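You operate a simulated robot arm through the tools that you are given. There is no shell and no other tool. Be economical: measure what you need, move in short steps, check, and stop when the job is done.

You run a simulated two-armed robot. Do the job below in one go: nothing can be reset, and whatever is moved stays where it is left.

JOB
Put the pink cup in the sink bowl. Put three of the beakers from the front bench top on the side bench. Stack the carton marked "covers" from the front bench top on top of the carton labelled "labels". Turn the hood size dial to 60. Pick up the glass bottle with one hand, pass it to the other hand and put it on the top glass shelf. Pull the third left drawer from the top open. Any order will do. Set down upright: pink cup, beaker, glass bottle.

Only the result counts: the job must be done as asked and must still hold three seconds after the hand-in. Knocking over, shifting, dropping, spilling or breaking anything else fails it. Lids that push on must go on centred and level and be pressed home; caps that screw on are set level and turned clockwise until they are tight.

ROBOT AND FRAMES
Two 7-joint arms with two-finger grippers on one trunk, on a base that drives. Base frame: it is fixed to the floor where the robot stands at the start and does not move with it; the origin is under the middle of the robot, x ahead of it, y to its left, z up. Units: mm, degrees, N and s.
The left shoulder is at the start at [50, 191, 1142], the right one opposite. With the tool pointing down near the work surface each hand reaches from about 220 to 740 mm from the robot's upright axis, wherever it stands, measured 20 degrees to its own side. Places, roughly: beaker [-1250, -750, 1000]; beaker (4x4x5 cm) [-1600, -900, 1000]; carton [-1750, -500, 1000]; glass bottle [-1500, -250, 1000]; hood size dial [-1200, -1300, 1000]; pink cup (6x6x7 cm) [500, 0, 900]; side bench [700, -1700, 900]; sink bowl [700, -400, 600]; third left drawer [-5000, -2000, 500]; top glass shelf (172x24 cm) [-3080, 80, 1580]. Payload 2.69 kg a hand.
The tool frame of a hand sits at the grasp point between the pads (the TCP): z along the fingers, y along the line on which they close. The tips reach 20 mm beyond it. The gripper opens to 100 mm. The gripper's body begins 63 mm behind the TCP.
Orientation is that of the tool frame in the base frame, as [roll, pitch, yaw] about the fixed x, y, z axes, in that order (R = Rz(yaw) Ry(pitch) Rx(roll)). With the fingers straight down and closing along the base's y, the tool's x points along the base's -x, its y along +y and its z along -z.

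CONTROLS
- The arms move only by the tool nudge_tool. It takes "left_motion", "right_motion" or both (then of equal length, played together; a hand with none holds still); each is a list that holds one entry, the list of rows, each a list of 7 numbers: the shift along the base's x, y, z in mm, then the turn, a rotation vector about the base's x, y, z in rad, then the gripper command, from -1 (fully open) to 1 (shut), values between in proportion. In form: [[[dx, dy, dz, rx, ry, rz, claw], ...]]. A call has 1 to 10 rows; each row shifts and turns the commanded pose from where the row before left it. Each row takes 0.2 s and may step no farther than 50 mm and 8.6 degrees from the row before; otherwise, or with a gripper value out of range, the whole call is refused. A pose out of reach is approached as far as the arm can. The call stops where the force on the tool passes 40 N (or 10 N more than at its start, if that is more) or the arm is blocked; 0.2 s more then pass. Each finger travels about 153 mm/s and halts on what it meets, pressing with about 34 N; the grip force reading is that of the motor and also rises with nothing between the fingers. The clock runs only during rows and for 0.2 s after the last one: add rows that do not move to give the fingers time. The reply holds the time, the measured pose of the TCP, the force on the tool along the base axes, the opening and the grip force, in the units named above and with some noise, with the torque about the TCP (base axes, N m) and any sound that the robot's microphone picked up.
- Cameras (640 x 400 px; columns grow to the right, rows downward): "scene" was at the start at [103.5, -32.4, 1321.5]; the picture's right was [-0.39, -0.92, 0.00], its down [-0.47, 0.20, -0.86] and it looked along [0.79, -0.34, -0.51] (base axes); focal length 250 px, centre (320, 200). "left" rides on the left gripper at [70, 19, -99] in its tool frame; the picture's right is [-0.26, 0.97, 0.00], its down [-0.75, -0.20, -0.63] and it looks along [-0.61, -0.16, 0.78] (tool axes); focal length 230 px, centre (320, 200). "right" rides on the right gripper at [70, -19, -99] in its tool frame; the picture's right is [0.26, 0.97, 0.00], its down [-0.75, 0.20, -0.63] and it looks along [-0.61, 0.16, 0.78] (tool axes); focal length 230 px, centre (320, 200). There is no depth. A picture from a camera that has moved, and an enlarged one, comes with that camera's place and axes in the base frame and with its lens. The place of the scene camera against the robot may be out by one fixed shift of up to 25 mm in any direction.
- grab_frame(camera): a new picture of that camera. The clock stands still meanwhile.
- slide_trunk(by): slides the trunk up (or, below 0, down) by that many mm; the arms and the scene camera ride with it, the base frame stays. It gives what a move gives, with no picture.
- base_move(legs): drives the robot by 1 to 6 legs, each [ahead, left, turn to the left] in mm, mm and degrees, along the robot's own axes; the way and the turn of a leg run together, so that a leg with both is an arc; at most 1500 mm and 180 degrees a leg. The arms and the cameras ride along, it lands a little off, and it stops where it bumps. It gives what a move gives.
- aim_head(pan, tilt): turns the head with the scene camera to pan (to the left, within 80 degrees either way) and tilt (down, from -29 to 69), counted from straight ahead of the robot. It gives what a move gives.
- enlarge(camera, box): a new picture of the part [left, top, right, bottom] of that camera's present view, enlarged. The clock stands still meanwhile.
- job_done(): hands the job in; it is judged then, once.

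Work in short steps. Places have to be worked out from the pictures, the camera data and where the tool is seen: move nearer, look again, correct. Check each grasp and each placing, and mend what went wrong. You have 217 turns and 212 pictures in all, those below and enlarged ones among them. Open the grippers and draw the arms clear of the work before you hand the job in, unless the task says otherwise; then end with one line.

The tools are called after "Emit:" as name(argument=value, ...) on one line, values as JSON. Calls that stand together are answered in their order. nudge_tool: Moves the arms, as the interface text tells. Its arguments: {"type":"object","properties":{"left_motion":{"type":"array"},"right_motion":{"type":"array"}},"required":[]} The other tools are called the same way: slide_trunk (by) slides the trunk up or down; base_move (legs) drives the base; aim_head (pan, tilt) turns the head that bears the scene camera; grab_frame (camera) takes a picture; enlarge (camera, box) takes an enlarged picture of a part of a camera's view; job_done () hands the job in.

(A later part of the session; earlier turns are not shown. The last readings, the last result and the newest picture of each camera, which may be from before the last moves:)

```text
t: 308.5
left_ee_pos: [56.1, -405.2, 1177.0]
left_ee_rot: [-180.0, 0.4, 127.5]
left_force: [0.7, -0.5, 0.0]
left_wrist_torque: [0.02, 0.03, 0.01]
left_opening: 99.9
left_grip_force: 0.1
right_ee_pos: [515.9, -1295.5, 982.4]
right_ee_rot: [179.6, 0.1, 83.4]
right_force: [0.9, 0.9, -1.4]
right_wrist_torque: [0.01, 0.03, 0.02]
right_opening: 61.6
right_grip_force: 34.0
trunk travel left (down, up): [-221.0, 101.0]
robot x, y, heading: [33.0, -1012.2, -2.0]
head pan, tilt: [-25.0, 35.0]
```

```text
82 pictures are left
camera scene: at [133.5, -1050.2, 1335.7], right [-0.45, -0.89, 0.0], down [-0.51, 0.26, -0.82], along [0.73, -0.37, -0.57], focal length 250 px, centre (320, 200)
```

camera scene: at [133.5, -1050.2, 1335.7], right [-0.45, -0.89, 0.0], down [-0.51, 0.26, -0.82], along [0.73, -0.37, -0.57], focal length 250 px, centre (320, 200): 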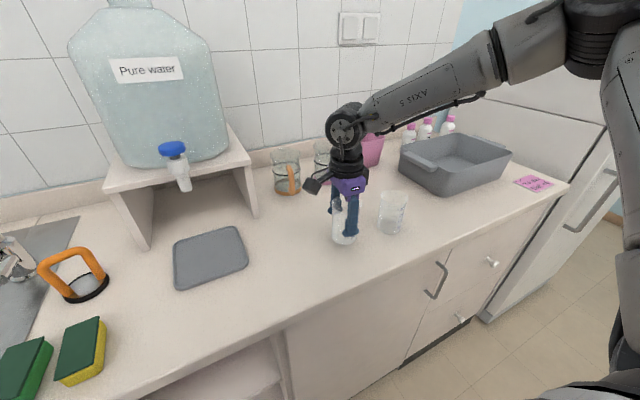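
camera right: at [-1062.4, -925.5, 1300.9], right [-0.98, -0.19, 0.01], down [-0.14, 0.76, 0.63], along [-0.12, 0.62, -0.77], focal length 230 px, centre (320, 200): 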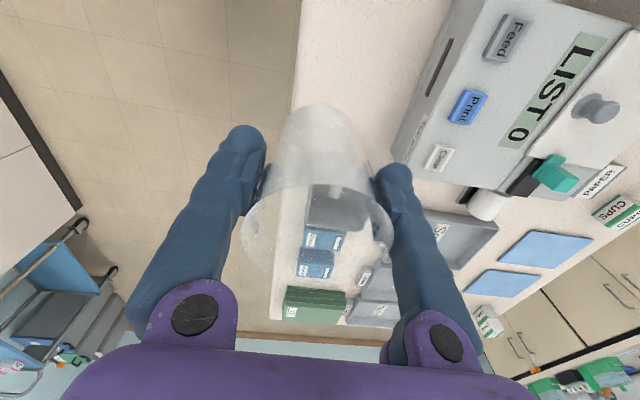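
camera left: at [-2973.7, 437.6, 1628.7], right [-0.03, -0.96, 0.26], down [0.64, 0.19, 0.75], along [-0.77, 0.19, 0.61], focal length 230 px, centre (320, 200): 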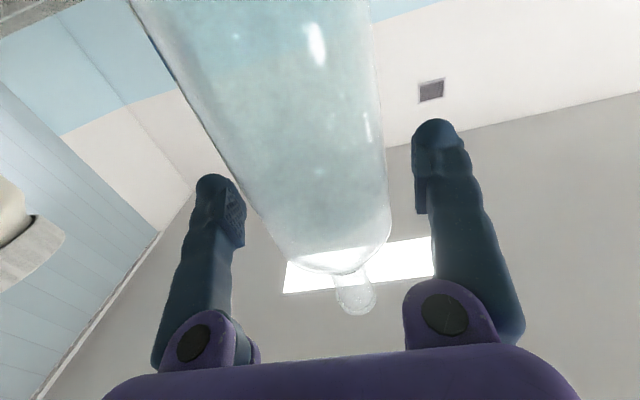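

I'm lowering D in small steps until contact (expected about z 961).

Emit:
nudge_tool(right_motion=[[[0, 0, -6, 0, 0, 0, 1], [0, 0, -6, 0, 0, 0, 1], [0, 0, -4, 0, 0, 0, 1], [0, 0, 0, 0, 0, 0, 1]]])

Emit:
nudge_tool(right_motion=[[[0, 0, -3, 0, 0, 0, 1], [0, 0, 0, 0, 0, 0, 1]]])

Emit:
nudge_tool(right_motion=[[[0, 0, -3, 0, 0, 0, 1], [0, 0, 0, 0, 0, 0, 1]]])

```text
t: 309.5
left_ee_pos: [55.2, -405.5, 1178.1]
left_ee_rot: [180.0, 0.3, 127.5]
left_force: [0.0, -0.6, 0.0]
left_wrist_torque: [0.01, 0.02, 0.0]
left_opening: 100.1
left_grip_force: 0.0
right_ee_pos: [515.7, -1296.5, 969.2]
right_ee_rot: [179.7, 0.1, 83.4]
right_force: [0.5, 0.2, -0.3]
right_wrist_torque: [0.02, 0.01, -0.01]
right_opening: 61.5
right_grip_force: 34.5
trunk travel left (down, up): [-221.0, 101.0]
robot x, y, heading: [34.4, -1006.5, -2.0]
head pan, tilt: [-25.0, 35.0]
```

```text
t: 310.1
left_ee_pos: [55.6, -405.4, 1176.5]
left_ee_rot: [180.0, 0.3, 127.7]
left_force: [-0.2, -0.2, -0.3]
left_wrist_torque: [0.01, -0.03, 0.0]
left_opening: 100.0
left_grip_force: 0.1
right_ee_pos: [514.6, -1295.4, 967.2]
right_ee_rot: [179.6, 0.1, 83.5]
right_force: [0.1, -0.1, -1.1]
right_wrist_torque: [0.01, 0.01, -0.02]
right_opening: 61.5
right_grip_force: 34.4
trunk travel left (down, up): [-221.0, 101.0]
robot x, y, heading: [33.9, -1011.4, -2.0]
head pan, tilt: [-25.0, 35.0]
```

```text
t: 310.7
left_ee_pos: [55.2, -405.7, 1176.2]
left_ee_rot: [-180.0, 0.3, 127.7]
left_force: [-0.7, -0.5, 1.6]
left_wrist_torque: [-0.01, 0.02, 0.01]
left_opening: 99.9
left_grip_force: 0.0
right_ee_pos: [515.7, -1295.8, 965.1]
right_ee_rot: [179.6, 0.2, 83.5]
right_force: [0.1, -0.7, 0.0]
right_wrist_torque: [0.01, -0.02, -0.03]
right_opening: 61.5
right_grip_force: 33.7
trunk travel left (down, up): [-221.0, 101.0]
robot x, y, heading: [33.3, -1012.3, -2.2]
head pan, tilt: [-25.0, 35.0]
```

Nearly there; two more 3 mm steps.

Emit:
nudge_tool(right_motion=[[[0, 0, -3, 0, 0, 0, 1], [0, 0, 0, 0, 0, 0, 1]]])

Emit:
nudge_tool(right_motion=[[[0, 0, -2, 0, 0, 0, 1], [0, 0, 0, 0, 0, 0, 1]]])

```text
t: 311.3
left_ee_pos: [56.4, -406.0, 1176.4]
left_ee_rot: [-179.9, 0.3, 127.6]
left_force: [-0.7, 1.0, -0.3]
left_wrist_torque: [0.01, 0.03, -0.02]
left_opening: 100.1
left_grip_force: 0.0
right_ee_pos: [515.0, -1294.2, 961.4]
right_ee_rot: [179.5, 0.1, 83.5]
right_force: [0.5, 0.9, -0.7]
right_wrist_torque: [0.07, -0.02, -0.02]
right_opening: 61.5
right_grip_force: 34.2
trunk travel left (down, up): [-221.0, 101.0]
robot x, y, heading: [37.3, -1008.4, -2.2]
head pan, tilt: [-25.0, 35.0]
```

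```text
t: 311.9
left_ee_pos: [55.7, -405.5, 1176.3]
left_ee_rot: [-180.0, 0.4, 127.5]
left_force: [-0.2, 0.2, 0.0]
left_wrist_torque: [-0.01, 0.02, -0.01]
left_opening: 100.0
left_grip_force: 0.0
right_ee_pos: [515.4, -1294.5, 962.3]
right_ee_rot: [179.4, 0.1, 83.5]
right_force: [1.0, -0.9, 11.1]
right_wrist_torque: [-0.16, 0.28, 0.01]
right_opening: 61.5
right_grip_force: 34.0
trunk travel left (down, up): [-221.0, 101.0]
robot x, y, heading: [36.9, -1012.0, -1.9]
head pan, tilt: [-25.0, 35.0]
```

Contact (11 N). I'm releasing and lifting clear.

Emit:
nudge_tool(right_motion=[[[0, 0, 0, 0, 0, 0, -0.1], [0, 0, 0, 0, 0, 0, -0.4], [0, 0, 0, 0, 0, 0, -0.8], [0, 0, 0, 0, 0, 0, -1], [0, 0, 25, 0, 0, 0, -1], [0, 0, 40, 0, 0, 0, -1], [0, 0, 45, 0, 0, 0, -1], [-20, 0, 40, 0, 0, 0, -1], [-30, 0, 38, 0, 0, 0, -1], [-30, 0, 38, 0, 0, 0, -1]]])

Emit:
grab_frame(camera="scene")

```text
t: 314.1
left_ee_pos: [53.7, -405.4, 1177.0]
left_ee_rot: [179.9, 0.3, 127.6]
left_force: [0.0, -0.8, 0.4]
left_wrist_torque: [0.01, -0.04, 0.0]
left_opening: 100.1
left_grip_force: 0.1
right_ee_pos: [431.3, -1295.7, 1185.1]
right_ee_rot: [179.7, 0.1, 83.5]
right_force: [-0.5, 0.2, 0.7]
right_wrist_torque: [0.02, 0.05, -0.01]
right_opening: 99.7
right_grip_force: 0.1
trunk travel left (down, up): [-221.0, 101.0]
robot x, y, heading: [33.8, -1013.0, -2.3]
head pan, tilt: [-25.0, 35.0]
```

```text
81 pictures are left
camera scene: at [131.6, -1049.8, 1335.9], right [-0.45, -0.89, 0.0], down [-0.51, 0.26, -0.82], along [0.73, -0.37, -0.57], focal length 250 px, centre (320, 200)
```

scene: 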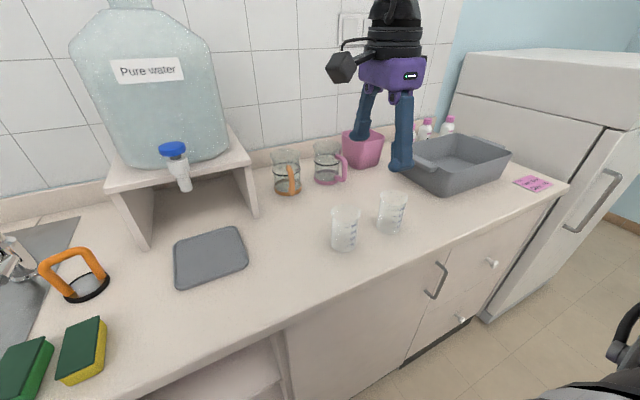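

Two beakers now stand on the side bench. Next is the dial: I'm going to the island's front so that the dial lies on the right arm's side.

Emit:
base_move(legs=[[-370, 0, 0], [0, 0, -178], [0, 470, 0], [310, 0, 0]])

Emit:
aim_head(pan=-20, tilt=35)

Emit:
grab_frame(camera="scene")

Emit:
grab_frame(camera="right")

```text
t: 329.6
left_ee_pos: [-639.0, -2080.4, 1177.0]
left_ee_rot: [-180.0, 0.3, -50.2]
left_force: [-0.6, -0.7, 0.5]
left_wrist_torque: [0.04, 0.0, -0.02]
left_opening: 99.8
left_grip_force: 0.1
right_ee_pos: [-1049.2, -1205.9, 1184.9]
right_ee_rot: [179.6, 0.1, -94.3]
right_force: [0.1, 0.2, 0.3]
right_wrist_torque: [0.0, -0.04, -0.02]
right_opening: 100.0
right_grip_force: 0.2
trunk travel left (down, up): [-221.0, 101.0]
robot x, y, heading: [-640.0, -1472.8, -180.0]
head pan, tilt: [-25.0, 35.0]
```

```text
t: 330.3
left_ee_pos: [-636.4, -2082.1, 1177.0]
left_ee_rot: [180.0, 0.4, -50.2]
left_force: [0.5, 0.2, 0.2]
left_wrist_torque: [0.0, -0.01, -0.02]
left_opening: 100.0
left_grip_force: 0.1
right_ee_pos: [-1048.2, -1205.6, 1184.4]
right_ee_rot: [179.6, 0.1, -94.4]
right_force: [-0.3, -0.1, -1.2]
right_wrist_torque: [-0.04, -0.02, -0.01]
right_opening: 100.0
right_grip_force: 0.1
trunk travel left (down, up): [-221.0, 101.0]
robot x, y, heading: [-637.3, -1472.1, -179.9]
head pan, tilt: [-20.0, 35.0]
```

```text
80 pictures are left
camera scene: at [-781.4, -1442.1, 1335.8], right [0.34, 0.94, 0.0], down [0.54, -0.19, -0.82], along [-0.77, 0.28, -0.57], focal length 250 px, centre (320, 200)
```

scene: 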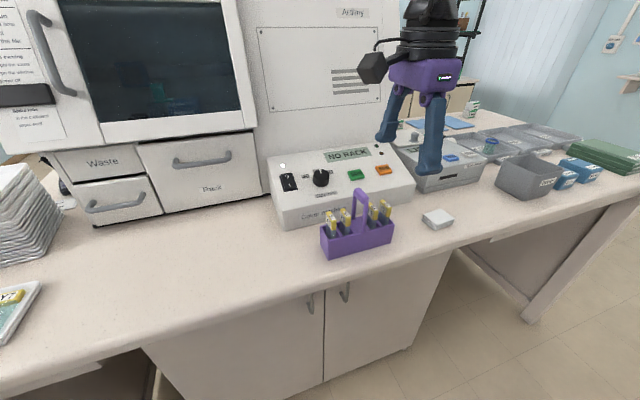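

```text
79 pictures are left
camera right: at [-1035.4, -1278.4, 1283.5], right [-0.98, -0.18, 0.01], down [-0.14, 0.76, 0.63], along [-0.12, 0.62, -0.77], focal length 230 px, centre (320, 200)
```

right: 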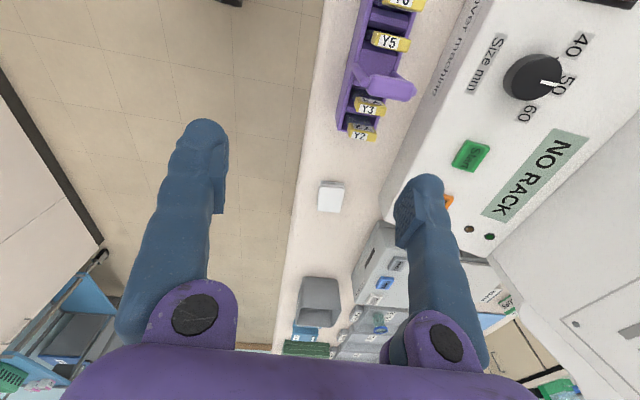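

I'm enlarging the dial in both cameras to measure its angle and marks.

Emit:
enlarge(camera="right", box=[460, 20, 620, 140])

Emit:
enlarge(camera="scene", box=[260, 140, 420, 260])

```text
3.33 times, centred on (540, 80) of right
camera zoom: at [-1035.4, -1278.4, 1283.5], right [-0.98, -0.18, 0.01], down [-0.14, 0.76, 0.63], along [-0.12, 0.62, -0.77], focal length 767 px, centre (-413, 600)
```

zoom: 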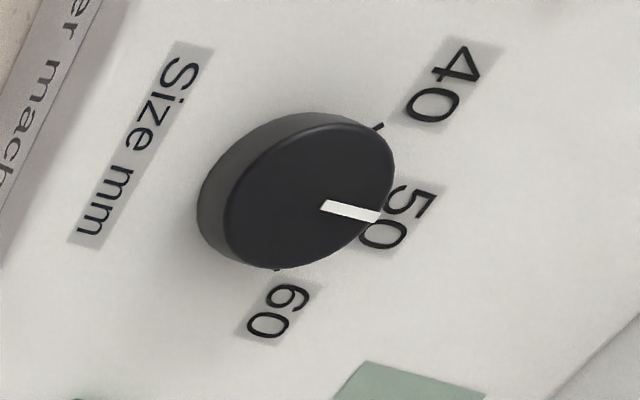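

```text
3.33 times, centred on (340, 200) of scene
camera zoom: at [-781.4, -1442.1, 1335.8], right [0.34, 0.94, 0.0], down [0.54, -0.19, -0.82], along [-0.77, 0.28, -0.57], focal length 832 px, centre (253, 200)
```

zoom: 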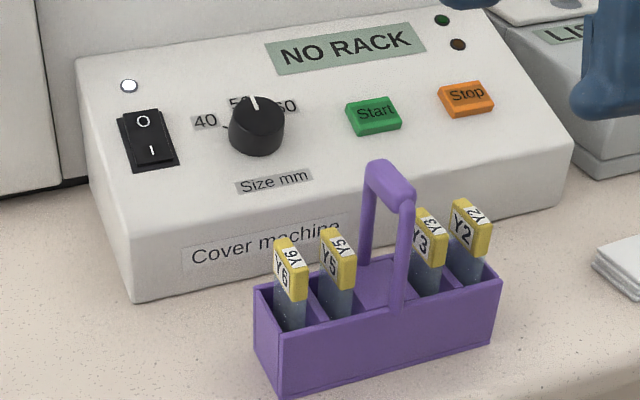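

Marks are ±60° around the dial, so it needs a 60° clockwise turn (toward +y). The knob top is near [-1261, -1266, 1029], about 39 mm wide, on a sloped panel. I'm moving in a little and yawing the hand to face it for a better look.

Emit:
base_move(legs=[[45, 0, 0]])

Emit:
nudge_tool(right_motion=[[[0, -6, 5, 0, 0, 0.149, -1], [0, -6, 0, 0, 0, 0.149, -1], [0, -6, 0, 0, 0, 0.149, -1], [0, -6, 0, 0, 0, 0.149, -1], [0, -6, 0, 0, 0, 0.149, -1], [0, -6, 0, 0, 0, 0.149, -1], [0, -6, 0, 0, 0, 0.149, -1], [0, -6, 0, 0, 0, 0.149, -1], [0, -6, 0, 0, 0, 0.149, -1], [0, -6, 0, 0, 0, 0.149, -1]]])

Emit:
grab_frame(camera="right")

```text
t: 331.2
left_ee_pos: [-682.0, -2082.1, 1177.3]
left_ee_rot: [180.0, 0.3, -50.2]
left_force: [-0.2, 0.4, -0.3]
left_wrist_torque: [0.0, -0.05, 0.03]
left_opening: 100.1
left_grip_force: 0.0
right_ee_pos: [-1093.7, -1206.3, 1184.1]
right_ee_rot: [179.7, 0.2, -94.2]
right_force: [0.5, 0.3, 0.5]
right_wrist_torque: [0.0, -0.05, 0.01]
right_opening: 99.9
right_grip_force: 0.0
trunk travel left (down, up): [-221.0, 101.0]
robot x, y, heading: [-682.0, -1475.1, -179.9]
head pan, tilt: [-20.0, 35.0]
```

```text
t: 333.4
left_ee_pos: [-681.2, -2082.3, 1176.4]
left_ee_rot: [179.9, 0.3, -50.2]
left_force: [-0.4, 0.1, -0.5]
left_wrist_torque: [0.02, 0.0, -0.02]
left_opening: 100.1
left_grip_force: 0.0
right_ee_pos: [-1093.8, -1266.8, 1188.8]
right_ee_rot: [179.6, 0.1, -8.7]
right_force: [1.1, -0.2, -0.8]
right_wrist_torque: [-0.05, -0.01, 0.01]
right_opening: 100.2
right_grip_force: 0.0
trunk travel left (down, up): [-221.0, 101.0]
robot x, y, heading: [-683.2, -1474.8, -180.0]
head pan, tilt: [-20.0, 35.0]
```

```text
76 pictures are left
camera right: at [-1021.8, -1258.9, 1287.7], right [0.11, -0.99, 0.01], down [-0.77, -0.08, 0.63], along [-0.63, -0.07, -0.77], focal length 230 px, centre (320, 200)
```

right: 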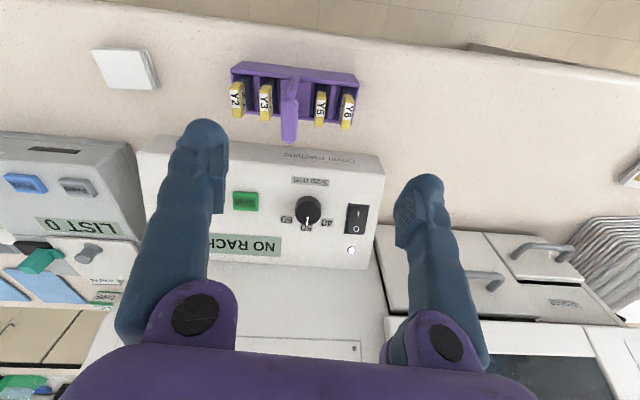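

The carrier's handle (top ≈ z 1065 at [-1123, -1237]) is near, so I'll start with the hand yawed −30° and end at −90° to keep the camera clear. I'm moving over the dial and taking a second view for slope.

Emit:
nudge_tool(right_motion=[[[-30, 0, 0, 0, 0, -0.12, -1], [-30, 0, 0, 0, 0, -0.12, -1], [-30, 0, 0, 0, 0, -0.13, -1], [-20, 0, -20, 0, 0, 0, -1]]])

Emit:
grab_frame(camera="right")

```text
t: 334.4
left_ee_pos: [-681.8, -2080.8, 1177.9]
left_ee_rot: [180.0, 0.3, -50.1]
left_force: [-0.1, -0.3, 0.1]
left_wrist_torque: [-0.03, 0.01, 0.0]
left_opening: 100.4
left_grip_force: 0.1
right_ee_pos: [-1201.7, -1267.0, 1169.5]
right_ee_rot: [179.6, 0.1, -30.2]
right_force: [-0.6, 0.3, 0.0]
right_wrist_torque: [0.01, 0.0, -0.01]
right_opening: 100.0
right_grip_force: 0.0
trunk travel left (down, up): [-221.0, 101.0]
robot x, y, heading: [-685.5, -1475.3, -180.0]
head pan, tilt: [-20.0, 35.0]
```

```text
75 pictures are left
camera right: at [-1132.7, -1286.2, 1267.4], right [-0.26, -0.96, 0.01], down [-0.75, 0.21, 0.63], along [-0.61, 0.16, -0.78], focal length 230 px, centre (320, 200)
```

right: 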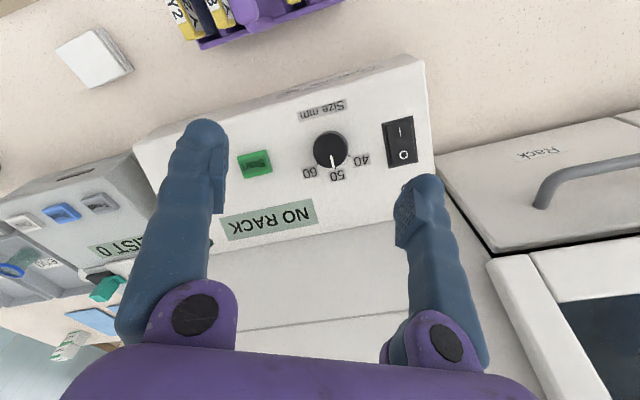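

The knob top triangulates to about [-1250, -1268, 1032], with panel slope ~16°. I'm tilting the tool 16° to match and descending to 45 mm above it.

Emit:
nudge_tool(right_motion=[[[-12, 0, -25, 0, 0.094, 0, -0.5], [-12, -1, -25, 0, 0.093, 0, -0.5], [-12, 0, -25, 0, 0.093, 0, -0.5], [0, 0, -16, 0, 0, 0, -0.5]]])

Emit:
grab_frame(camera="right")

Emit:
enlarge(camera="scene", box=[240, 90, 440, 250])

```text
t: 335.4
left_ee_pos: [-681.7, -2082.0, 1176.4]
left_ee_rot: [-180.0, 0.4, -50.1]
left_force: [0.6, -0.3, -0.9]
left_wrist_torque: [0.01, -0.02, 0.01]
left_opening: 99.9
left_grip_force: 0.0
right_ee_pos: [-1240.1, -1266.5, 1077.6]
right_ee_rot: [171.3, 14.1, -31.1]
right_force: [0.2, -1.2, 0.5]
right_wrist_torque: [0.03, 0.0, 0.01]
right_opening: 74.9
right_grip_force: 0.0
trunk travel left (down, up): [-221.0, 101.0]
robot x, y, heading: [-683.1, -1473.6, -179.9]
head pan, tilt: [-20.0, 35.0]
```

```text
74 pictures are left
camera right: at [-1145.3, -1286.1, 1153.3], right [-0.25, -0.97, 0.08], down [-0.54, 0.21, 0.82], along [-0.8, 0.16, -0.57], focal length 230 px, centre (320, 200)
```

right: 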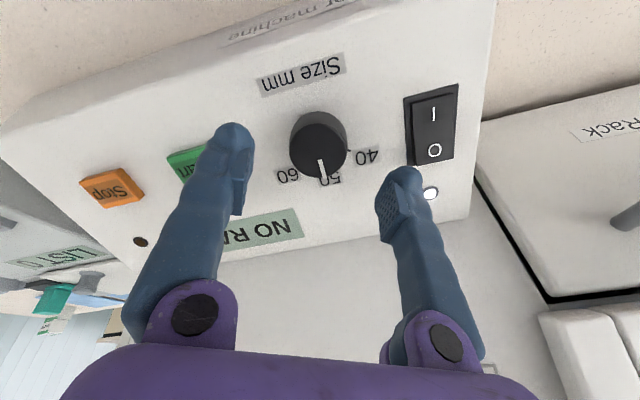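

```text
2.50 times, centred on (340, 170) of scene
camera zoom: at [-825.8, -1442.3, 1335.8], right [0.34, 0.94, 0.0], down [0.54, -0.19, -0.82], along [-0.77, 0.28, -0.57], focal length 624 px, centre (270, 275)
```

zoom: 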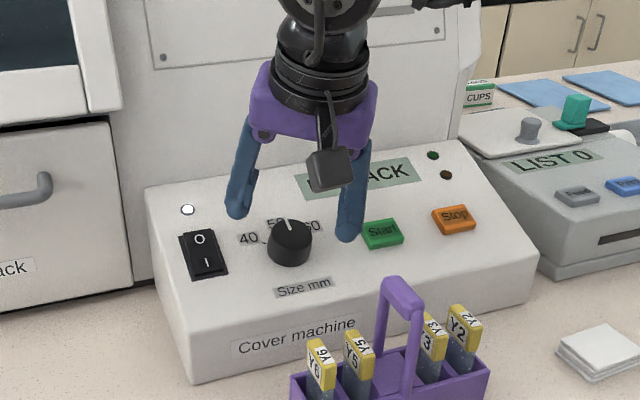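

The tool axis runs through the knob (within about 2 mm). I'm descending along it in steps, watching for contact.

Emit:
nudge_tool(right_motion=[[[-2.7, 0, -9.6, 0, 0, 0, -0.5], [-2.7, 0, -9.6, 0, 0, 0, -0.5], [0, 0, 0, 0, 0, 0, -0.5]]])

Emit:
grab_frame(camera="right")

Emit:
enlarge(camera="scene", box=[260, 130, 400, 240])

```text
t: 336.2
left_ee_pos: [-681.1, -2081.6, 1176.8]
left_ee_rot: [179.9, 0.4, -50.2]
left_force: [0.2, 0.5, 0.6]
left_wrist_torque: [0.01, 0.01, 0.01]
left_opening: 100.3
left_grip_force: 0.0
right_ee_pos: [-1244.2, -1267.6, 1060.0]
right_ee_rot: [171.4, 14.0, -31.1]
right_force: [0.4, -0.1, -0.1]
right_wrist_torque: [0.03, -0.01, -0.01]
right_opening: 75.0
right_grip_force: 0.1
trunk travel left (down, up): [-221.0, 101.0]
robot x, y, heading: [-681.0, -1477.0, -179.7]
head pan, tilt: [-20.0, 35.0]
```

```text
72 pictures are left
camera right: at [-1149.7, -1286.8, 1135.1], right [-0.25, -0.97, 0.08], down [-0.54, 0.21, 0.81], along [-0.8, 0.16, -0.57], focal length 230 px, centre (320, 200)
```

right: 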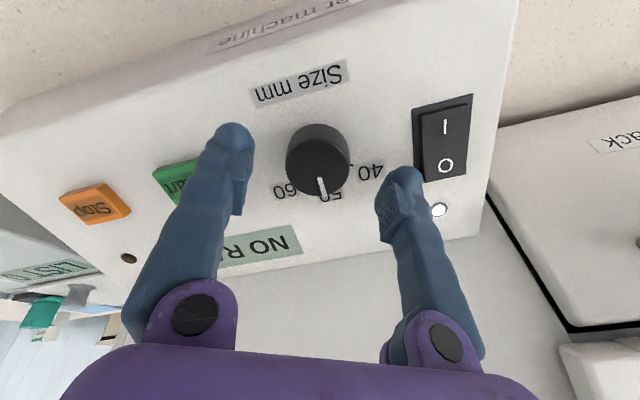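

```text
3.64 times, centred on (330, 185) of scene
camera zoom: at [-825.6, -1442.4, 1335.8], right [0.34, 0.94, 0.0], down [0.54, -0.19, -0.82], along [-0.77, 0.28, -0.57], focal length 908 px, centre (284, 254)
```

zoom: 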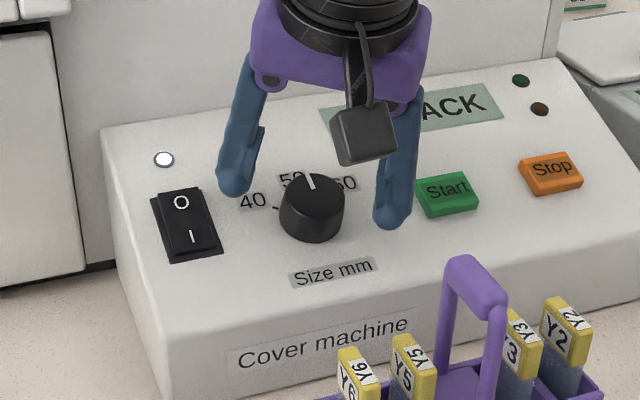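

Knob top is about z 1045 with an 18 mm radius. I'm narrowing the fingers slightly and descending further in steps.

Emit:
nudge_tool(right_motion=[[[-1.6, 0, -5.8, 0, 0, 0, -0.25], [-1.6, 0, -5.8, 0, 0, 0, -0.25], [0, 0, 0, 0, 0, 0, -0.25]]])

Emit:
nudge_tool(right_motion=[[[-1.1, 0, -3.8, 0, 0, 0, -0.25], [-1.1, 0, -3.8, 0, 0, 0, -0.25], [0, 0, 0, 0, 0, 0, -0.25]]])

Emit:
grab_frame(camera="right")

Emit:
enlarge(camera="scene", box=[260, 130, 400, 240])

```text
t: 337.0
left_ee_pos: [-681.2, -2081.7, 1177.5]
left_ee_rot: [-179.9, 0.3, -50.2]
left_force: [0.0, 0.9, -0.4]
left_wrist_torque: [-0.01, -0.01, -0.01]
left_opening: 99.9
left_grip_force: 0.1
right_ee_pos: [-1247.3, -1267.6, 1049.3]
right_ee_rot: [171.4, 13.9, -31.1]
right_force: [-1.0, 0.9, -0.1]
right_wrist_torque: [0.01, 0.01, 0.02]
right_opening: 62.2
right_grip_force: 0.1
trunk travel left (down, up): [-221.0, 101.0]
robot x, y, heading: [-684.0, -1473.1, -179.7]
head pan, tilt: [-20.0, 35.0]
```

```text
t: 337.8
left_ee_pos: [-680.0, -2082.5, 1176.8]
left_ee_rot: [179.9, 0.5, -50.2]
left_force: [0.2, -0.3, 0.3]
left_wrist_torque: [0.01, 0.01, 0.03]
left_opening: 100.3
left_grip_force: 0.1
right_ee_pos: [-1248.2, -1266.9, 1043.6]
right_ee_rot: [171.1, 14.2, -31.2]
right_force: [5.2, 1.6, 13.6]
right_wrist_torque: [-0.3, 0.36, 0.12]
right_opening: 62.3
right_grip_force: 0.1
trunk travel left (down, up): [-221.0, 101.0]
robot x, y, heading: [-683.5, -1475.3, -179.8]
head pan, tilt: [-20.0, 35.0]
```

```text
70 pictures are left
camera right: at [-1154.2, -1286.8, 1118.3], right [-0.25, -0.97, 0.08], down [-0.54, 0.21, 0.82], along [-0.81, 0.16, -0.57], focal length 230 px, centre (320, 200)
```

right: 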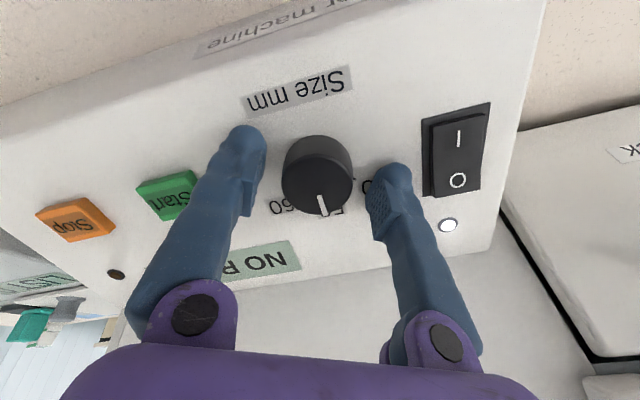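

```text
3.64 times, centred on (330, 185) of scene
camera zoom: at [-823.8, -1442.6, 1336.2], right [0.34, 0.94, 0.0], down [0.54, -0.19, -0.82], along [-0.77, 0.28, -0.57], focal length 908 px, centre (284, 254)
```

zoom: 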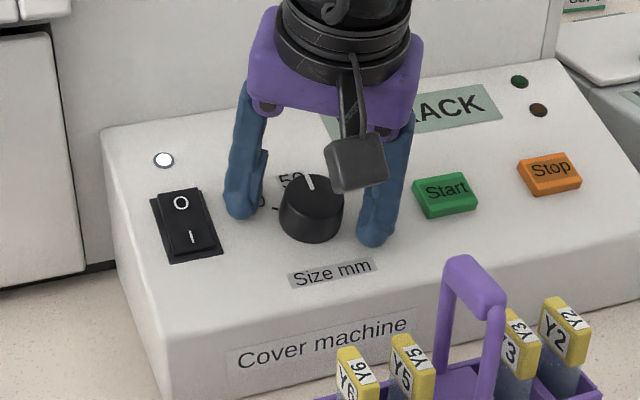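

The fingertips touched the panel. I'm backing off 4 mm and closing on the knob.

Emit:
nudge_tool(right_motion=[[[1.2, 0, 6, 0, 0, 0, -0.25], [0, 0, 0, 0, 0, 0, 0], [0, 0, 0, 0, 0, 0, 0.4], [0, 0, 0, 0, 0, 0, 0.4]]])

Emit:
grab_frame(camera="right")

```text
t: 338.8
left_ee_pos: [-681.5, -2080.8, 1176.5]
left_ee_rot: [180.0, 0.3, -50.2]
left_force: [-0.9, 0.3, 0.0]
left_wrist_torque: [-0.02, 0.02, 0.0]
left_opening: 100.4
left_grip_force: 0.0
right_ee_pos: [-1248.0, -1265.7, 1045.6]
right_ee_rot: [171.6, 13.9, -31.2]
right_force: [3.6, 3.2, -8.3]
right_wrist_torque: [0.44, 0.33, -0.14]
right_opening: 37.8
right_grip_force: 45.1
trunk travel left (down, up): [-221.0, 101.0]
robot x, y, heading: [-686.5, -1476.4, -180.0]
head pan, tilt: [-20.0, 35.0]
```

```text
68 pictures are left
camera right: at [-1154.3, -1285.5, 1119.9], right [-0.25, -0.97, 0.08], down [-0.55, 0.21, 0.81], along [-0.8, 0.16, -0.58], focal length 230 px, centre (320, 200)
```

right: 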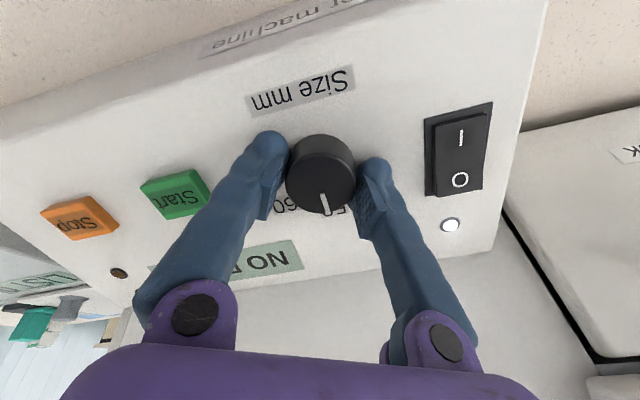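

The knob is gripped (38 mm). I'm turning clockwise about the panel normal, first half.

Emit:
nudge_tool(right_motion=[[[0, 0, 0, -0.0362, 0, -0.1259, 0.5], [0, 0, 0, -0.0362, 0, -0.1259, 0.5], [0, 0, 0, -0.0362, 0, -0.1259, 0.5], [0, 0, 0, -0.0362, 0, -0.1259, 0.5], [0, 0, 0, 0, 0, 0, 0.5]]])

Emit:
grab_frame(camera="right")

```text
t: 340.0
left_ee_pos: [-681.7, -2079.7, 1177.8]
left_ee_rot: [179.9, 0.2, -50.1]
left_force: [-0.3, -0.6, -0.7]
left_wrist_torque: [0.0, 0.02, -0.02]
left_opening: 100.0
left_grip_force: 0.1
right_ee_pos: [-1247.4, -1264.9, 1046.3]
right_ee_rot: [165.8, 7.9, -61.2]
right_force: [14.9, 9.6, -17.6]
right_wrist_torque: [-0.49, -0.4, 0.23]
right_opening: 37.5
right_grip_force: 44.7
trunk travel left (down, up): [-221.0, 101.0]
robot x, y, heading: [-685.9, -1473.5, -179.9]
head pan, tilt: [-20.0, 35.0]
```

```text
67 pictures are left
camera right: at [-1171.8, -1317.6, 1125.6], right [-0.68, -0.7, 0.2], down [-0.35, 0.55, 0.76], along [-0.64, 0.45, -0.62], focal length 230 px, centre (320, 200)
```

right: 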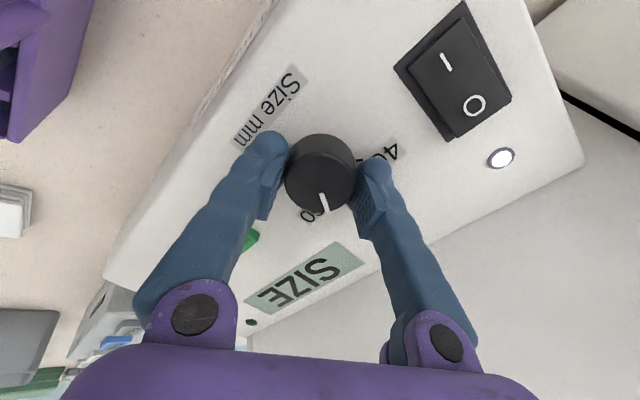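

The knob follows and the display now reads "SIZE…". I'm turning the second half.

Emit:
nudge_tool(right_motion=[[[0, 0, 0, -0.0362, 0, -0.1259, 0.5], [0, 0, 0, -0.0362, 0, -0.1259, 0.5], [0, 0, 0, -0.0362, 0, -0.1259, 0.5], [0, 0, 0, -0.0362, 0, -0.1259, 0.5], [0, 0, 0, 0, 0, 0, 0.5]]])

Emit:
grab_frame(camera="right")

Emit:
enlarge(camera="scene", box=[260, 110, 420, 240])

```text
t: 341.2
left_ee_pos: [-680.1, -2078.8, 1178.3]
left_ee_rot: [179.9, 0.2, -50.1]
left_force: [-0.1, 0.5, -0.4]
left_wrist_torque: [0.01, 0.0, 0.03]
left_opening: 100.0
left_grip_force: 0.0
right_ee_pos: [-1247.9, -1264.8, 1045.7]
right_ee_rot: [163.7, 0.2, -90.2]
right_force: [21.3, 8.7, -17.4]
right_wrist_torque: [0.28, -0.15, 0.51]
right_opening: 37.3
right_grip_force: 45.6
trunk travel left (down, up): [-221.0, 101.0]
robot x, y, heading: [-682.8, -1476.6, -180.0]
head pan, tilt: [-20.0, 35.0]
```

```text
66 pictures are left
camera right: at [-1201.9, -1336.7, 1135.2], right [-0.93, -0.26, 0.27], down [-0.01, 0.75, 0.66], along [-0.37, 0.61, -0.7], focal length 230 px, centre (320, 200)
```

right: 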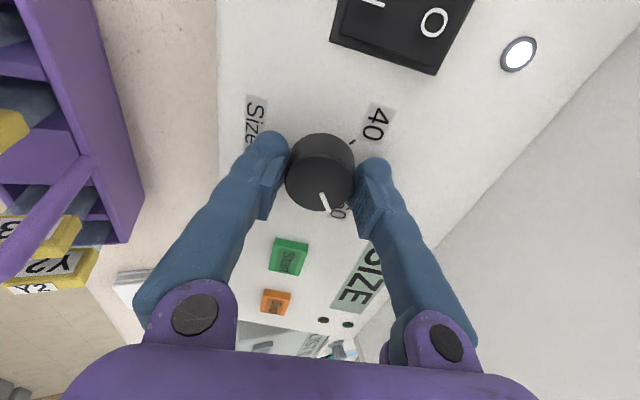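

```text
3.08 times, centred on (340, 175) of scene
camera zoom: at [-824.5, -1440.7, 1335.8], right [0.34, 0.94, 0.0], down [0.54, -0.2, -0.82], along [-0.77, 0.28, -0.57], focal length 768 px, centre (258, 277)
```

zoom: 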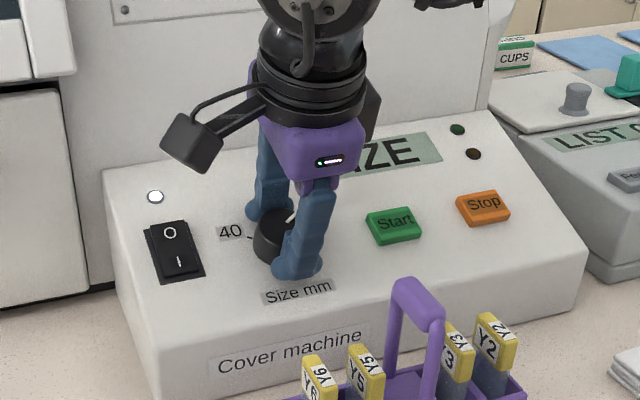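

The pointer lines up with the 60 label. I'm opening the fingers, lifting off along the knob axis and verifying.

Emit:
nudge_tool(right_motion=[[[0, 0, 0, 0, 0, 0, 0], [0, 0, 0, 0, 0, 0, -0.3], [0, 0, 0, 0, 0, 0, -0.3], [4, 0, 14, 0, 0, 0, -0.3], [8, 0, 28, 0, 0, 0, -0.3], [10, 0, 38, 0, 0, 0, -0.3], [12, 0, 45, 0, 0, 0, -0.3]]])

Emit:
grab_frame(camera="right")

Emit:
enlarge(camera="scene", box=[260, 130, 420, 230])

```text
t: 342.8
left_ee_pos: [-681.2, -2080.7, 1176.0]
left_ee_rot: [179.9, 0.2, -50.3]
left_force: [-0.1, 0.0, 0.0]
left_wrist_torque: [0.02, 0.02, -0.02]
left_opening: 100.1
left_grip_force: 0.0
right_ee_pos: [-1217.0, -1266.9, 1172.3]
right_ee_rot: [163.5, 0.1, -90.1]
right_force: [0.3, -0.1, -0.8]
right_wrist_torque: [0.01, -0.01, -0.02]
right_opening: 65.2
right_grip_force: 0.0
trunk travel left (down, up): [-221.0, 101.0]
robot x, y, heading: [-679.2, -1473.8, -180.1]
head pan, tilt: [-20.0, 35.0]
```

```text
64 pictures are left
camera right: at [-1170.8, -1338.1, 1261.8], right [-0.93, -0.26, 0.27], down [-0.01, 0.75, 0.66], along [-0.37, 0.61, -0.7], focal length 230 px, centre (320, 200)
```

right: 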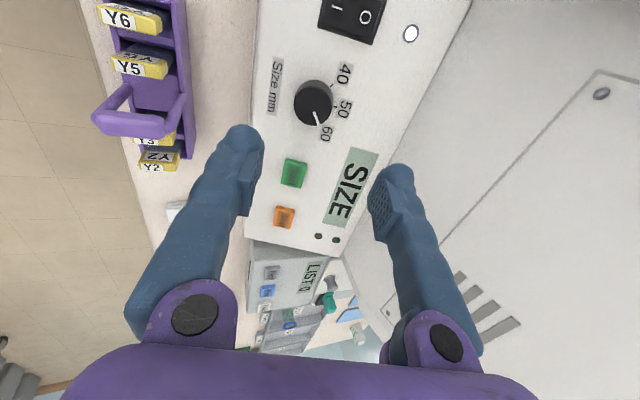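

```text
4.00 times, centred on (340, 180) of scene
camera zoom: at [-824.9, -1442.6, 1335.8], right [0.34, 0.94, 0.0], down [0.54, -0.19, -0.82], along [-0.77, 0.28, -0.57], focal length 998 px, centre (240, 280)
```

zoom: 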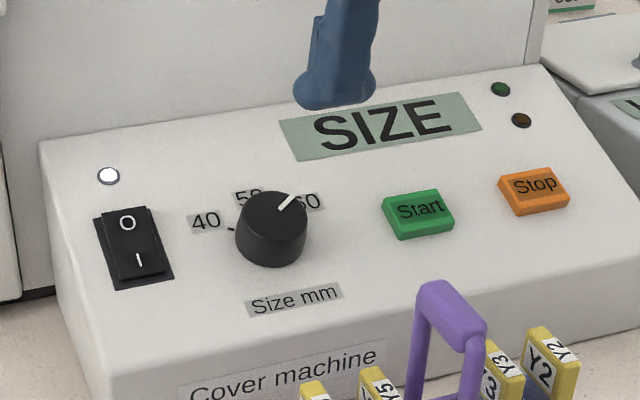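

The display shows "SIZE". I'm zooming in on the dial to check the pointer against the 60 tick.

Emit:
enlarge(camera="right", box=[270, 50, 370, 150])

```text
4.00 times, centred on (320, 100) of right
camera zoom: at [-1170.8, -1338.1, 1261.8], right [-0.93, -0.26, 0.27], down [-0.01, 0.75, 0.66], along [-0.37, 0.61, -0.7], focal length 920 px, centre (320, 600)
```

zoom: 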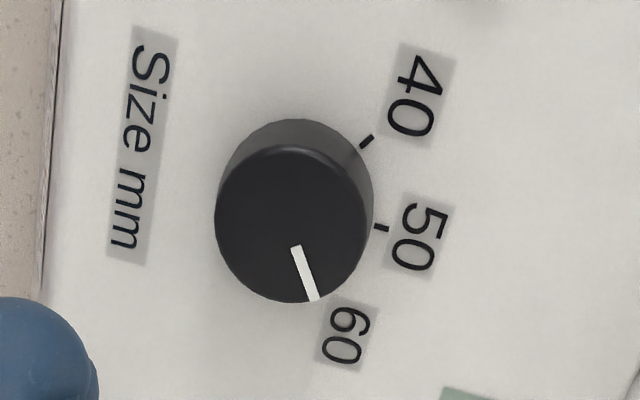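

The pointer looks right on the 60 label. I'm untilting the hand, backing off and taking a second look from another angle to be sure.

Emit:
nudge_tool(right_motion=[[[10, 0, 10, 0, -0.094, 0, -1], [15, 0, 5, 0, -0.093, 0.1, -1], [15, 0, 0, 0, -0.093, 0.149, -1], [15, 0, 0, 0, 0, 0.149, -1], [15, 0, 0, 0, 0, 0.149, -1], [0, 0, 0, 0, 0, 0.149, -1], [0, 0, 0, 0, 0, 0.149, -1], [0, 0, 0, 0, 0, 0.149, -1], [0, 0, 0, 0, 0, 0.149, -1]]])

Emit:
enlarge(camera="right", box=[220, 120, 400, 260])

```text
refused: row 3 steps farther than a row can; nothing moved
```

```text
2.86 times, centred on (310, 190) of right
camera zoom: at [-1170.8, -1338.1, 1261.8], right [-0.93, -0.26, 0.27], down [-0.01, 0.75, 0.66], along [-0.37, 0.61, -0.7], focal length 657 px, centre (349, 229)
```

zoom: 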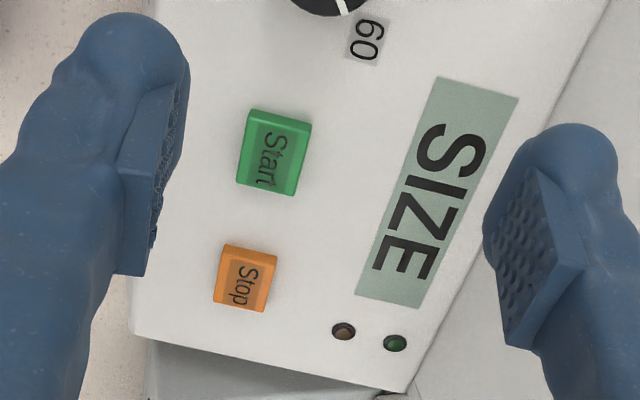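

I'm repeating the move with smaller combined turns.

Emit:
nudge_tool(right_motion=[[[10, 0, 10, 0, -0.094, 0, -1], [15, 0, 5, 0, -0.093, 0.08, -1], [15, 0, 0, 0, -0.093, 0.08, -1], [15, 0, 0, 0, 0, 0.149, -1], [15, 0, 0, 0, 0, 0.149, -1], [10, 0, 0, 0, 0, 0.149, -1], [10, 0, 0, 0, 0, 0.149, -1], [10, 0, 0, 0, 0, 0.149, -1], [10, 0, 0, 0, 0, 0.149, -1], [0, 0, 0, 0, 0, 0.149, -1]]])

Emit:
grab_frame(camera="right")

```text
t: 345.0
left_ee_pos: [-681.2, -2081.3, 1177.0]
left_ee_rot: [179.9, 0.3, -50.3]
left_force: [0.4, -0.2, 0.5]
left_wrist_torque: [0.0, -0.02, 0.06]
left_opening: 99.8
left_grip_force: 0.1
right_ee_pos: [-1105.2, -1266.8, 1186.3]
right_ee_rot: [179.7, -0.6, -21.1]
right_force: [-0.9, 0.1, 0.2]
right_wrist_torque: [0.01, 0.0, -0.02]
right_opening: 100.0
right_grip_force: 0.1
trunk travel left (down, up): [-221.0, 101.0]
robot x, y, heading: [-681.9, -1478.3, -179.8]
head pan, tilt: [-20.0, 35.0]
```

```text
60 pictures are left
camera right: at [-1034.7, -1274.0, 1286.3], right [-0.11, -0.99, 0.01], down [-0.78, 0.09, 0.62], along [-0.62, 0.06, -0.78], focal length 230 px, centre (320, 200)
```

right: 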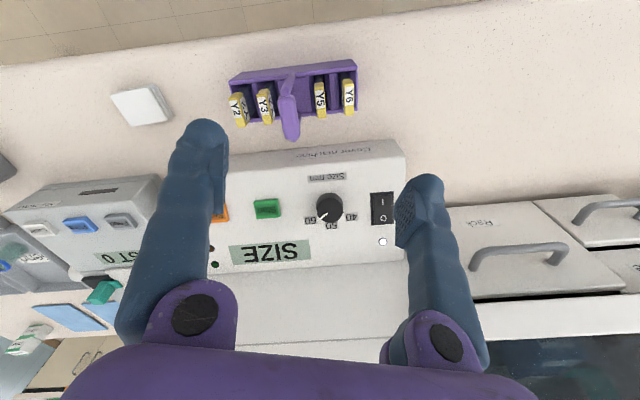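

Emit:
enlarge(camera="right", box=[295, 180, 365, 240])

```text
6.67 times, centred on (330, 210) of right
camera zoom: at [-1034.7, -1274.0, 1286.3], right [-0.11, -0.99, 0.01], down [-0.78, 0.09, 0.62], along [-0.62, 0.06, -0.78], focal length 1534 px, centre (253, 133)
```

zoom: 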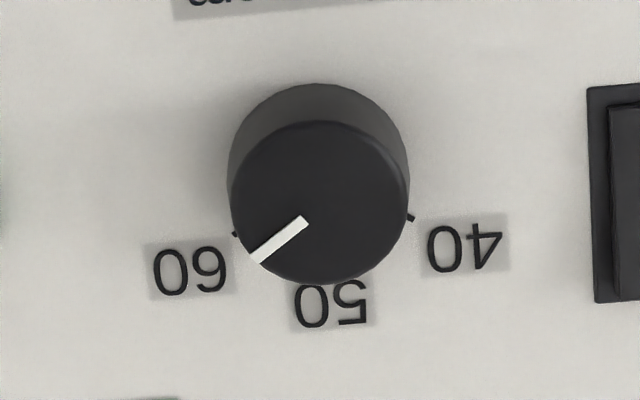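

The pointer sits right on the 60 tick; the dial is done. Now the third beaker (A): I'm driving back round to the far side of the island.

Emit:
base_move(legs=[[-320, 0, 0], [0, -1500, 0], [0, -410, 0], [1500, 0, 0], [380, 0, 0]])

Emit:
aim_head(pan=60, tilt=15)

Emit:
grab_frame(camera="scene")

```text
t: 372.7
left_ee_pos: [-2265.9, -212.8, 1176.9]
left_ee_rot: [-180.0, 0.4, -49.7]
left_force: [-0.5, 0.0, 0.2]
left_wrist_torque: [-0.04, -0.01, 0.0]
left_opening: 100.1
left_grip_force: 0.0
right_ee_pos: [-2697.4, 598.7, 1187.2]
right_ee_rot: [179.7, -0.6, -20.7]
right_force: [-0.4, -0.7, -0.1]
right_wrist_torque: [0.04, -0.03, 0.0]
right_opening: 99.9
right_grip_force: 0.0
trunk travel left (down, up): [-221.0, 101.0]
robot x, y, heading: [-2270.8, 394.9, -179.4]
head pan, tilt: [-20.0, 35.0]
```

```text
t: 374.2
left_ee_pos: [-2266.6, -212.8, 1177.4]
left_ee_rot: [-180.0, 0.3, -49.6]
left_force: [-0.9, 0.2, 0.6]
left_wrist_torque: [0.01, 0.03, 0.01]
left_opening: 100.1
left_grip_force: 0.0
right_ee_pos: [-2698.0, 598.8, 1186.2]
right_ee_rot: [179.6, -0.8, -20.6]
right_force: [0.5, -1.0, -0.3]
right_wrist_torque: [0.0, -0.01, 0.05]
right_opening: 99.9
right_grip_force: 0.1
trunk travel left (down, up): [-221.0, 101.0]
robot x, y, heading: [-2272.2, 392.8, -179.5]
head pan, tilt: [60.0, 15.0]
```

```text
58 pictures are left
camera scene: at [-2379.0, 315.0, 1367.8], right [-0.87, 0.49, 0.0], down [0.13, 0.23, -0.97], along [-0.47, -0.84, -0.26], focal length 250 px, centre (320, 200)
```

scene: 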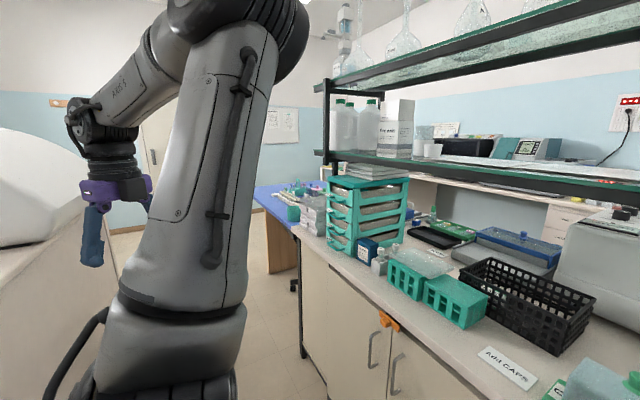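

I'm turning left to face +x and driving along the gap to beaker A.

Emit:
base_move(legs=[[0, 0, 179.5], [30, 0, 0], [0, -1060, 0]])

Emit:
aim_head(pan=-35, tilt=35)

Emit:
grab_frame(camera="scene")

Emit:
grab_frame(camera="right")

```text
t: 390.2
left_ee_pos: [-2244.4, 33.2, 1178.0]
left_ee_rot: [179.9, 0.2, 135.3]
left_force: [-0.2, -0.8, 0.3]
left_wrist_torque: [0.03, 0.03, 0.0]
left_opening: 100.3
left_grip_force: 0.0
right_ee_pos: [-1744.9, -737.2, 1187.7]
right_ee_rot: [179.6, -0.7, 164.3]
right_force: [-0.3, -0.1, -0.5]
right_wrist_torque: [0.04, 0.01, 0.02]
right_opening: 99.9
right_grip_force: 0.1
trunk travel left (down, up): [-221.0, 101.0]
robot x, y, heading: [-2182.0, -569.6, 5.7]
head pan, tilt: [60.0, 15.0]
stopped in leg 3: the robot was blocked; the commanded pose is now the measured one
```

```text
t: 391.9
left_ee_pos: [-2244.0, 33.8, 1177.5]
left_ee_rot: [-180.0, 0.2, 135.4]
left_force: [-0.1, 0.4, -0.5]
left_wrist_torque: [0.0, 0.04, 0.0]
left_opening: 100.2
left_grip_force: 0.1
right_ee_pos: [-1743.7, -735.7, 1186.9]
right_ee_rot: [179.7, -0.7, 164.3]
right_force: [-0.2, -0.3, 0.1]
right_wrist_torque: [0.02, -0.02, 0.01]
right_opening: 100.0
right_grip_force: 0.1
trunk travel left (down, up): [-221.0, 101.0]
robot x, y, heading: [-2184.2, -569.6, 5.8]
head pan, tilt: [-35.0, 35.0]
```

```text
57 pictures are left
camera scene: at [-2087.4, -605.3, 1335.8], right [-0.49, -0.87, 0.0], down [-0.5, 0.28, -0.82], along [0.71, -0.4, -0.57], focal length 250 px, centre (320, 200)
```

scene: 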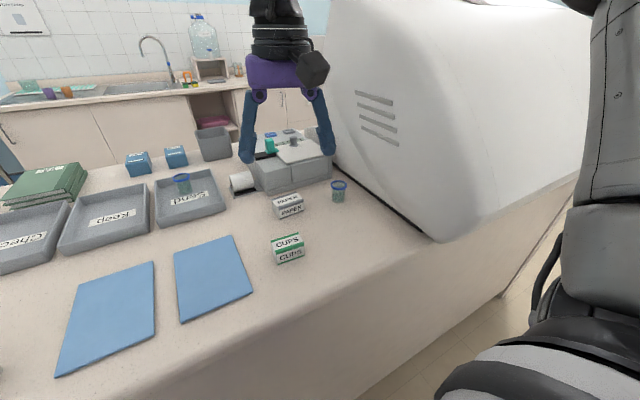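

```text
56 pictures are left
camera right: at [-1816.7, -737.7, 1286.4], right [0.01, 1.0, 0.01], down [0.78, -0.02, 0.62], along [0.62, 0.0, -0.78], focal length 230 px, centre (320, 200)
```

right: 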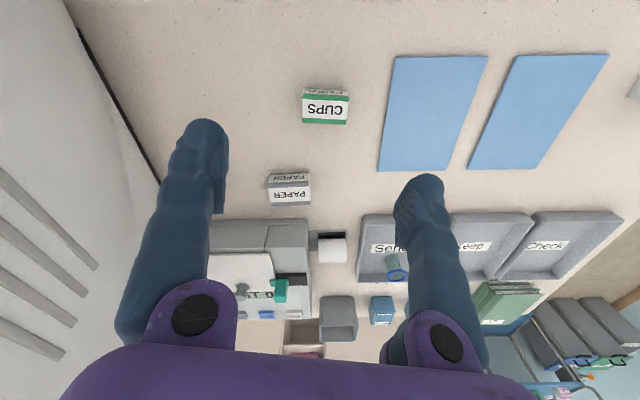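

The base touched the bench edge at [-2184, -570]. I'm backing off, straightening, moving right, and turning 20° so the shoulder comes toward A.

Emit:
base_move(legs=[[-50, 0, 0], [0, 0, -5.8], [0, -125, 0], [0, 0, 20], [34, -12, 0]])

Emit:
grab_frame(camera="right")

```text
t: 396.3
left_ee_pos: [-2403.7, -127.4, 1177.2]
left_ee_rot: [180.0, 0.4, 149.4]
left_force: [0.3, 0.3, -0.7]
left_wrist_torque: [-0.02, 0.02, 0.0]
left_opening: 99.9
left_grip_force: 0.0
right_ee_pos: [-1731.4, -753.0, 1187.1]
right_ee_rot: [179.5, -0.7, 178.4]
right_force: [0.0, 0.7, -0.1]
right_wrist_torque: [-0.01, 0.02, -0.01]
right_opening: 100.0
right_grip_force: 0.1
trunk travel left (down, up): [-221.0, 101.0]
robot x, y, heading: [-2202.8, -696.5, 20.1]
head pan, tilt: [-35.0, 35.0]
```

```text
55 pictures are left
camera right: at [-1800.4, -771.7, 1286.0], right [-0.23, 0.97, 0.01], down [0.76, 0.17, 0.62], along [0.6, 0.15, -0.78], focal length 230 px, centre (320, 200)
```

right: 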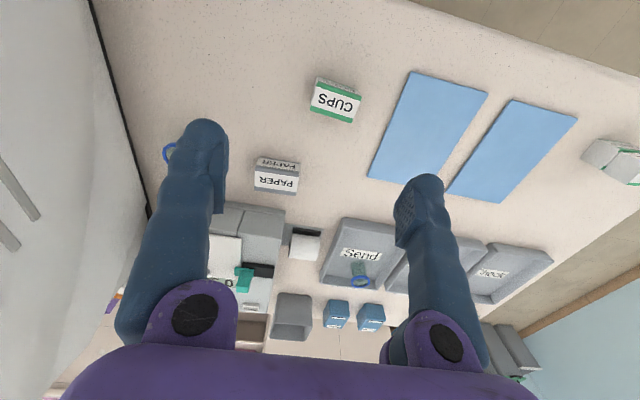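

A lies at about [-1598, -930], with clearance to the hood (y -1028) and printer. I'm moving above it.

Emit:
nudge_tool(right_motion=[[[26, -34, -16, 0, 0, 0, -0.4], [26, -34, -16, 0, 0, 0, -0.4], [27, -35, -16, 0, 0, 0, -0.4], [27, -35, -16, 0, 0, 0, -0.4], [27, -35, -16, 0, 0, 0, -0.4]]])

Emit:
grab_frame(camera="right")

Emit:
grab_frame(camera="scene")

```text
t: 397.7
left_ee_pos: [-2420.2, -114.9, 1168.1]
left_ee_rot: [-179.8, 1.3, 149.8]
left_force: [-2.1, -0.6, 0.1]
left_wrist_torque: [0.0, -0.08, -0.03]
left_opening: 100.1
left_grip_force: 0.1
right_ee_pos: [-1613.1, -894.3, 1131.8]
right_ee_rot: [-179.3, 1.3, -179.0]
right_force: [-0.1, -0.1, -0.7]
right_wrist_torque: [0.01, 0.02, 0.01]
right_opening: 69.9
right_grip_force: 0.1
trunk travel left (down, up): [-221.0, 101.0]
robot x, y, heading: [-2200.1, -693.1, 20.1]
head pan, tilt: [-35.0, 35.0]
stopped in row 5 (right hand): the arm was blocked; the commanded pose is now the measured one
```

```text
54 pictures are left
camera right: at [-1685.7, -914.7, 1228.6], right [-0.27, 0.96, -0.02], down [0.73, 0.22, 0.64], along [0.62, 0.16, -0.76], focal length 230 px, centre (320, 200)
```

right: 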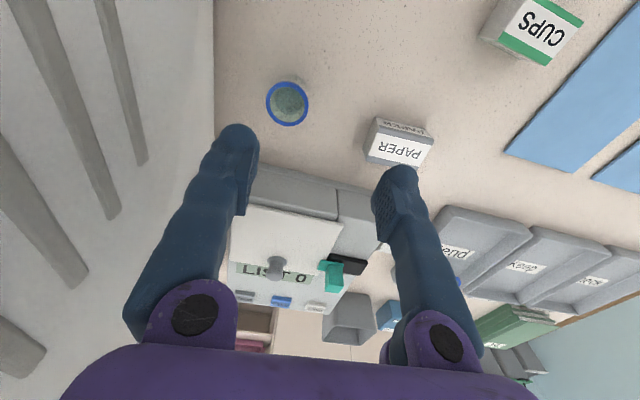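

```text
53 pictures are left
camera scene: at [-2111.3, -689.0, 1337.7], right [-0.26, -0.97, 0.01], down [-0.54, 0.14, -0.83], along [0.8, -0.22, -0.56], focal length 250 px, centre (320, 200)
```

scene: 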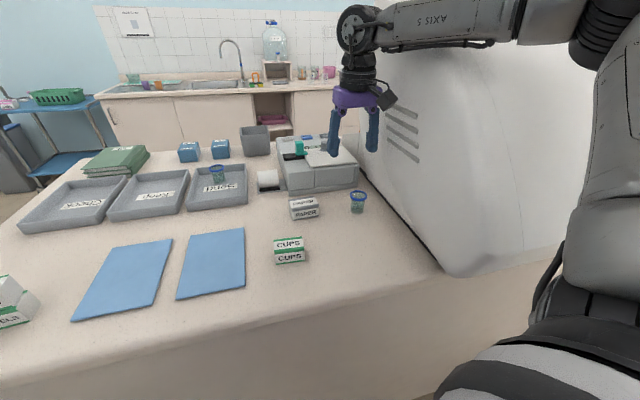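

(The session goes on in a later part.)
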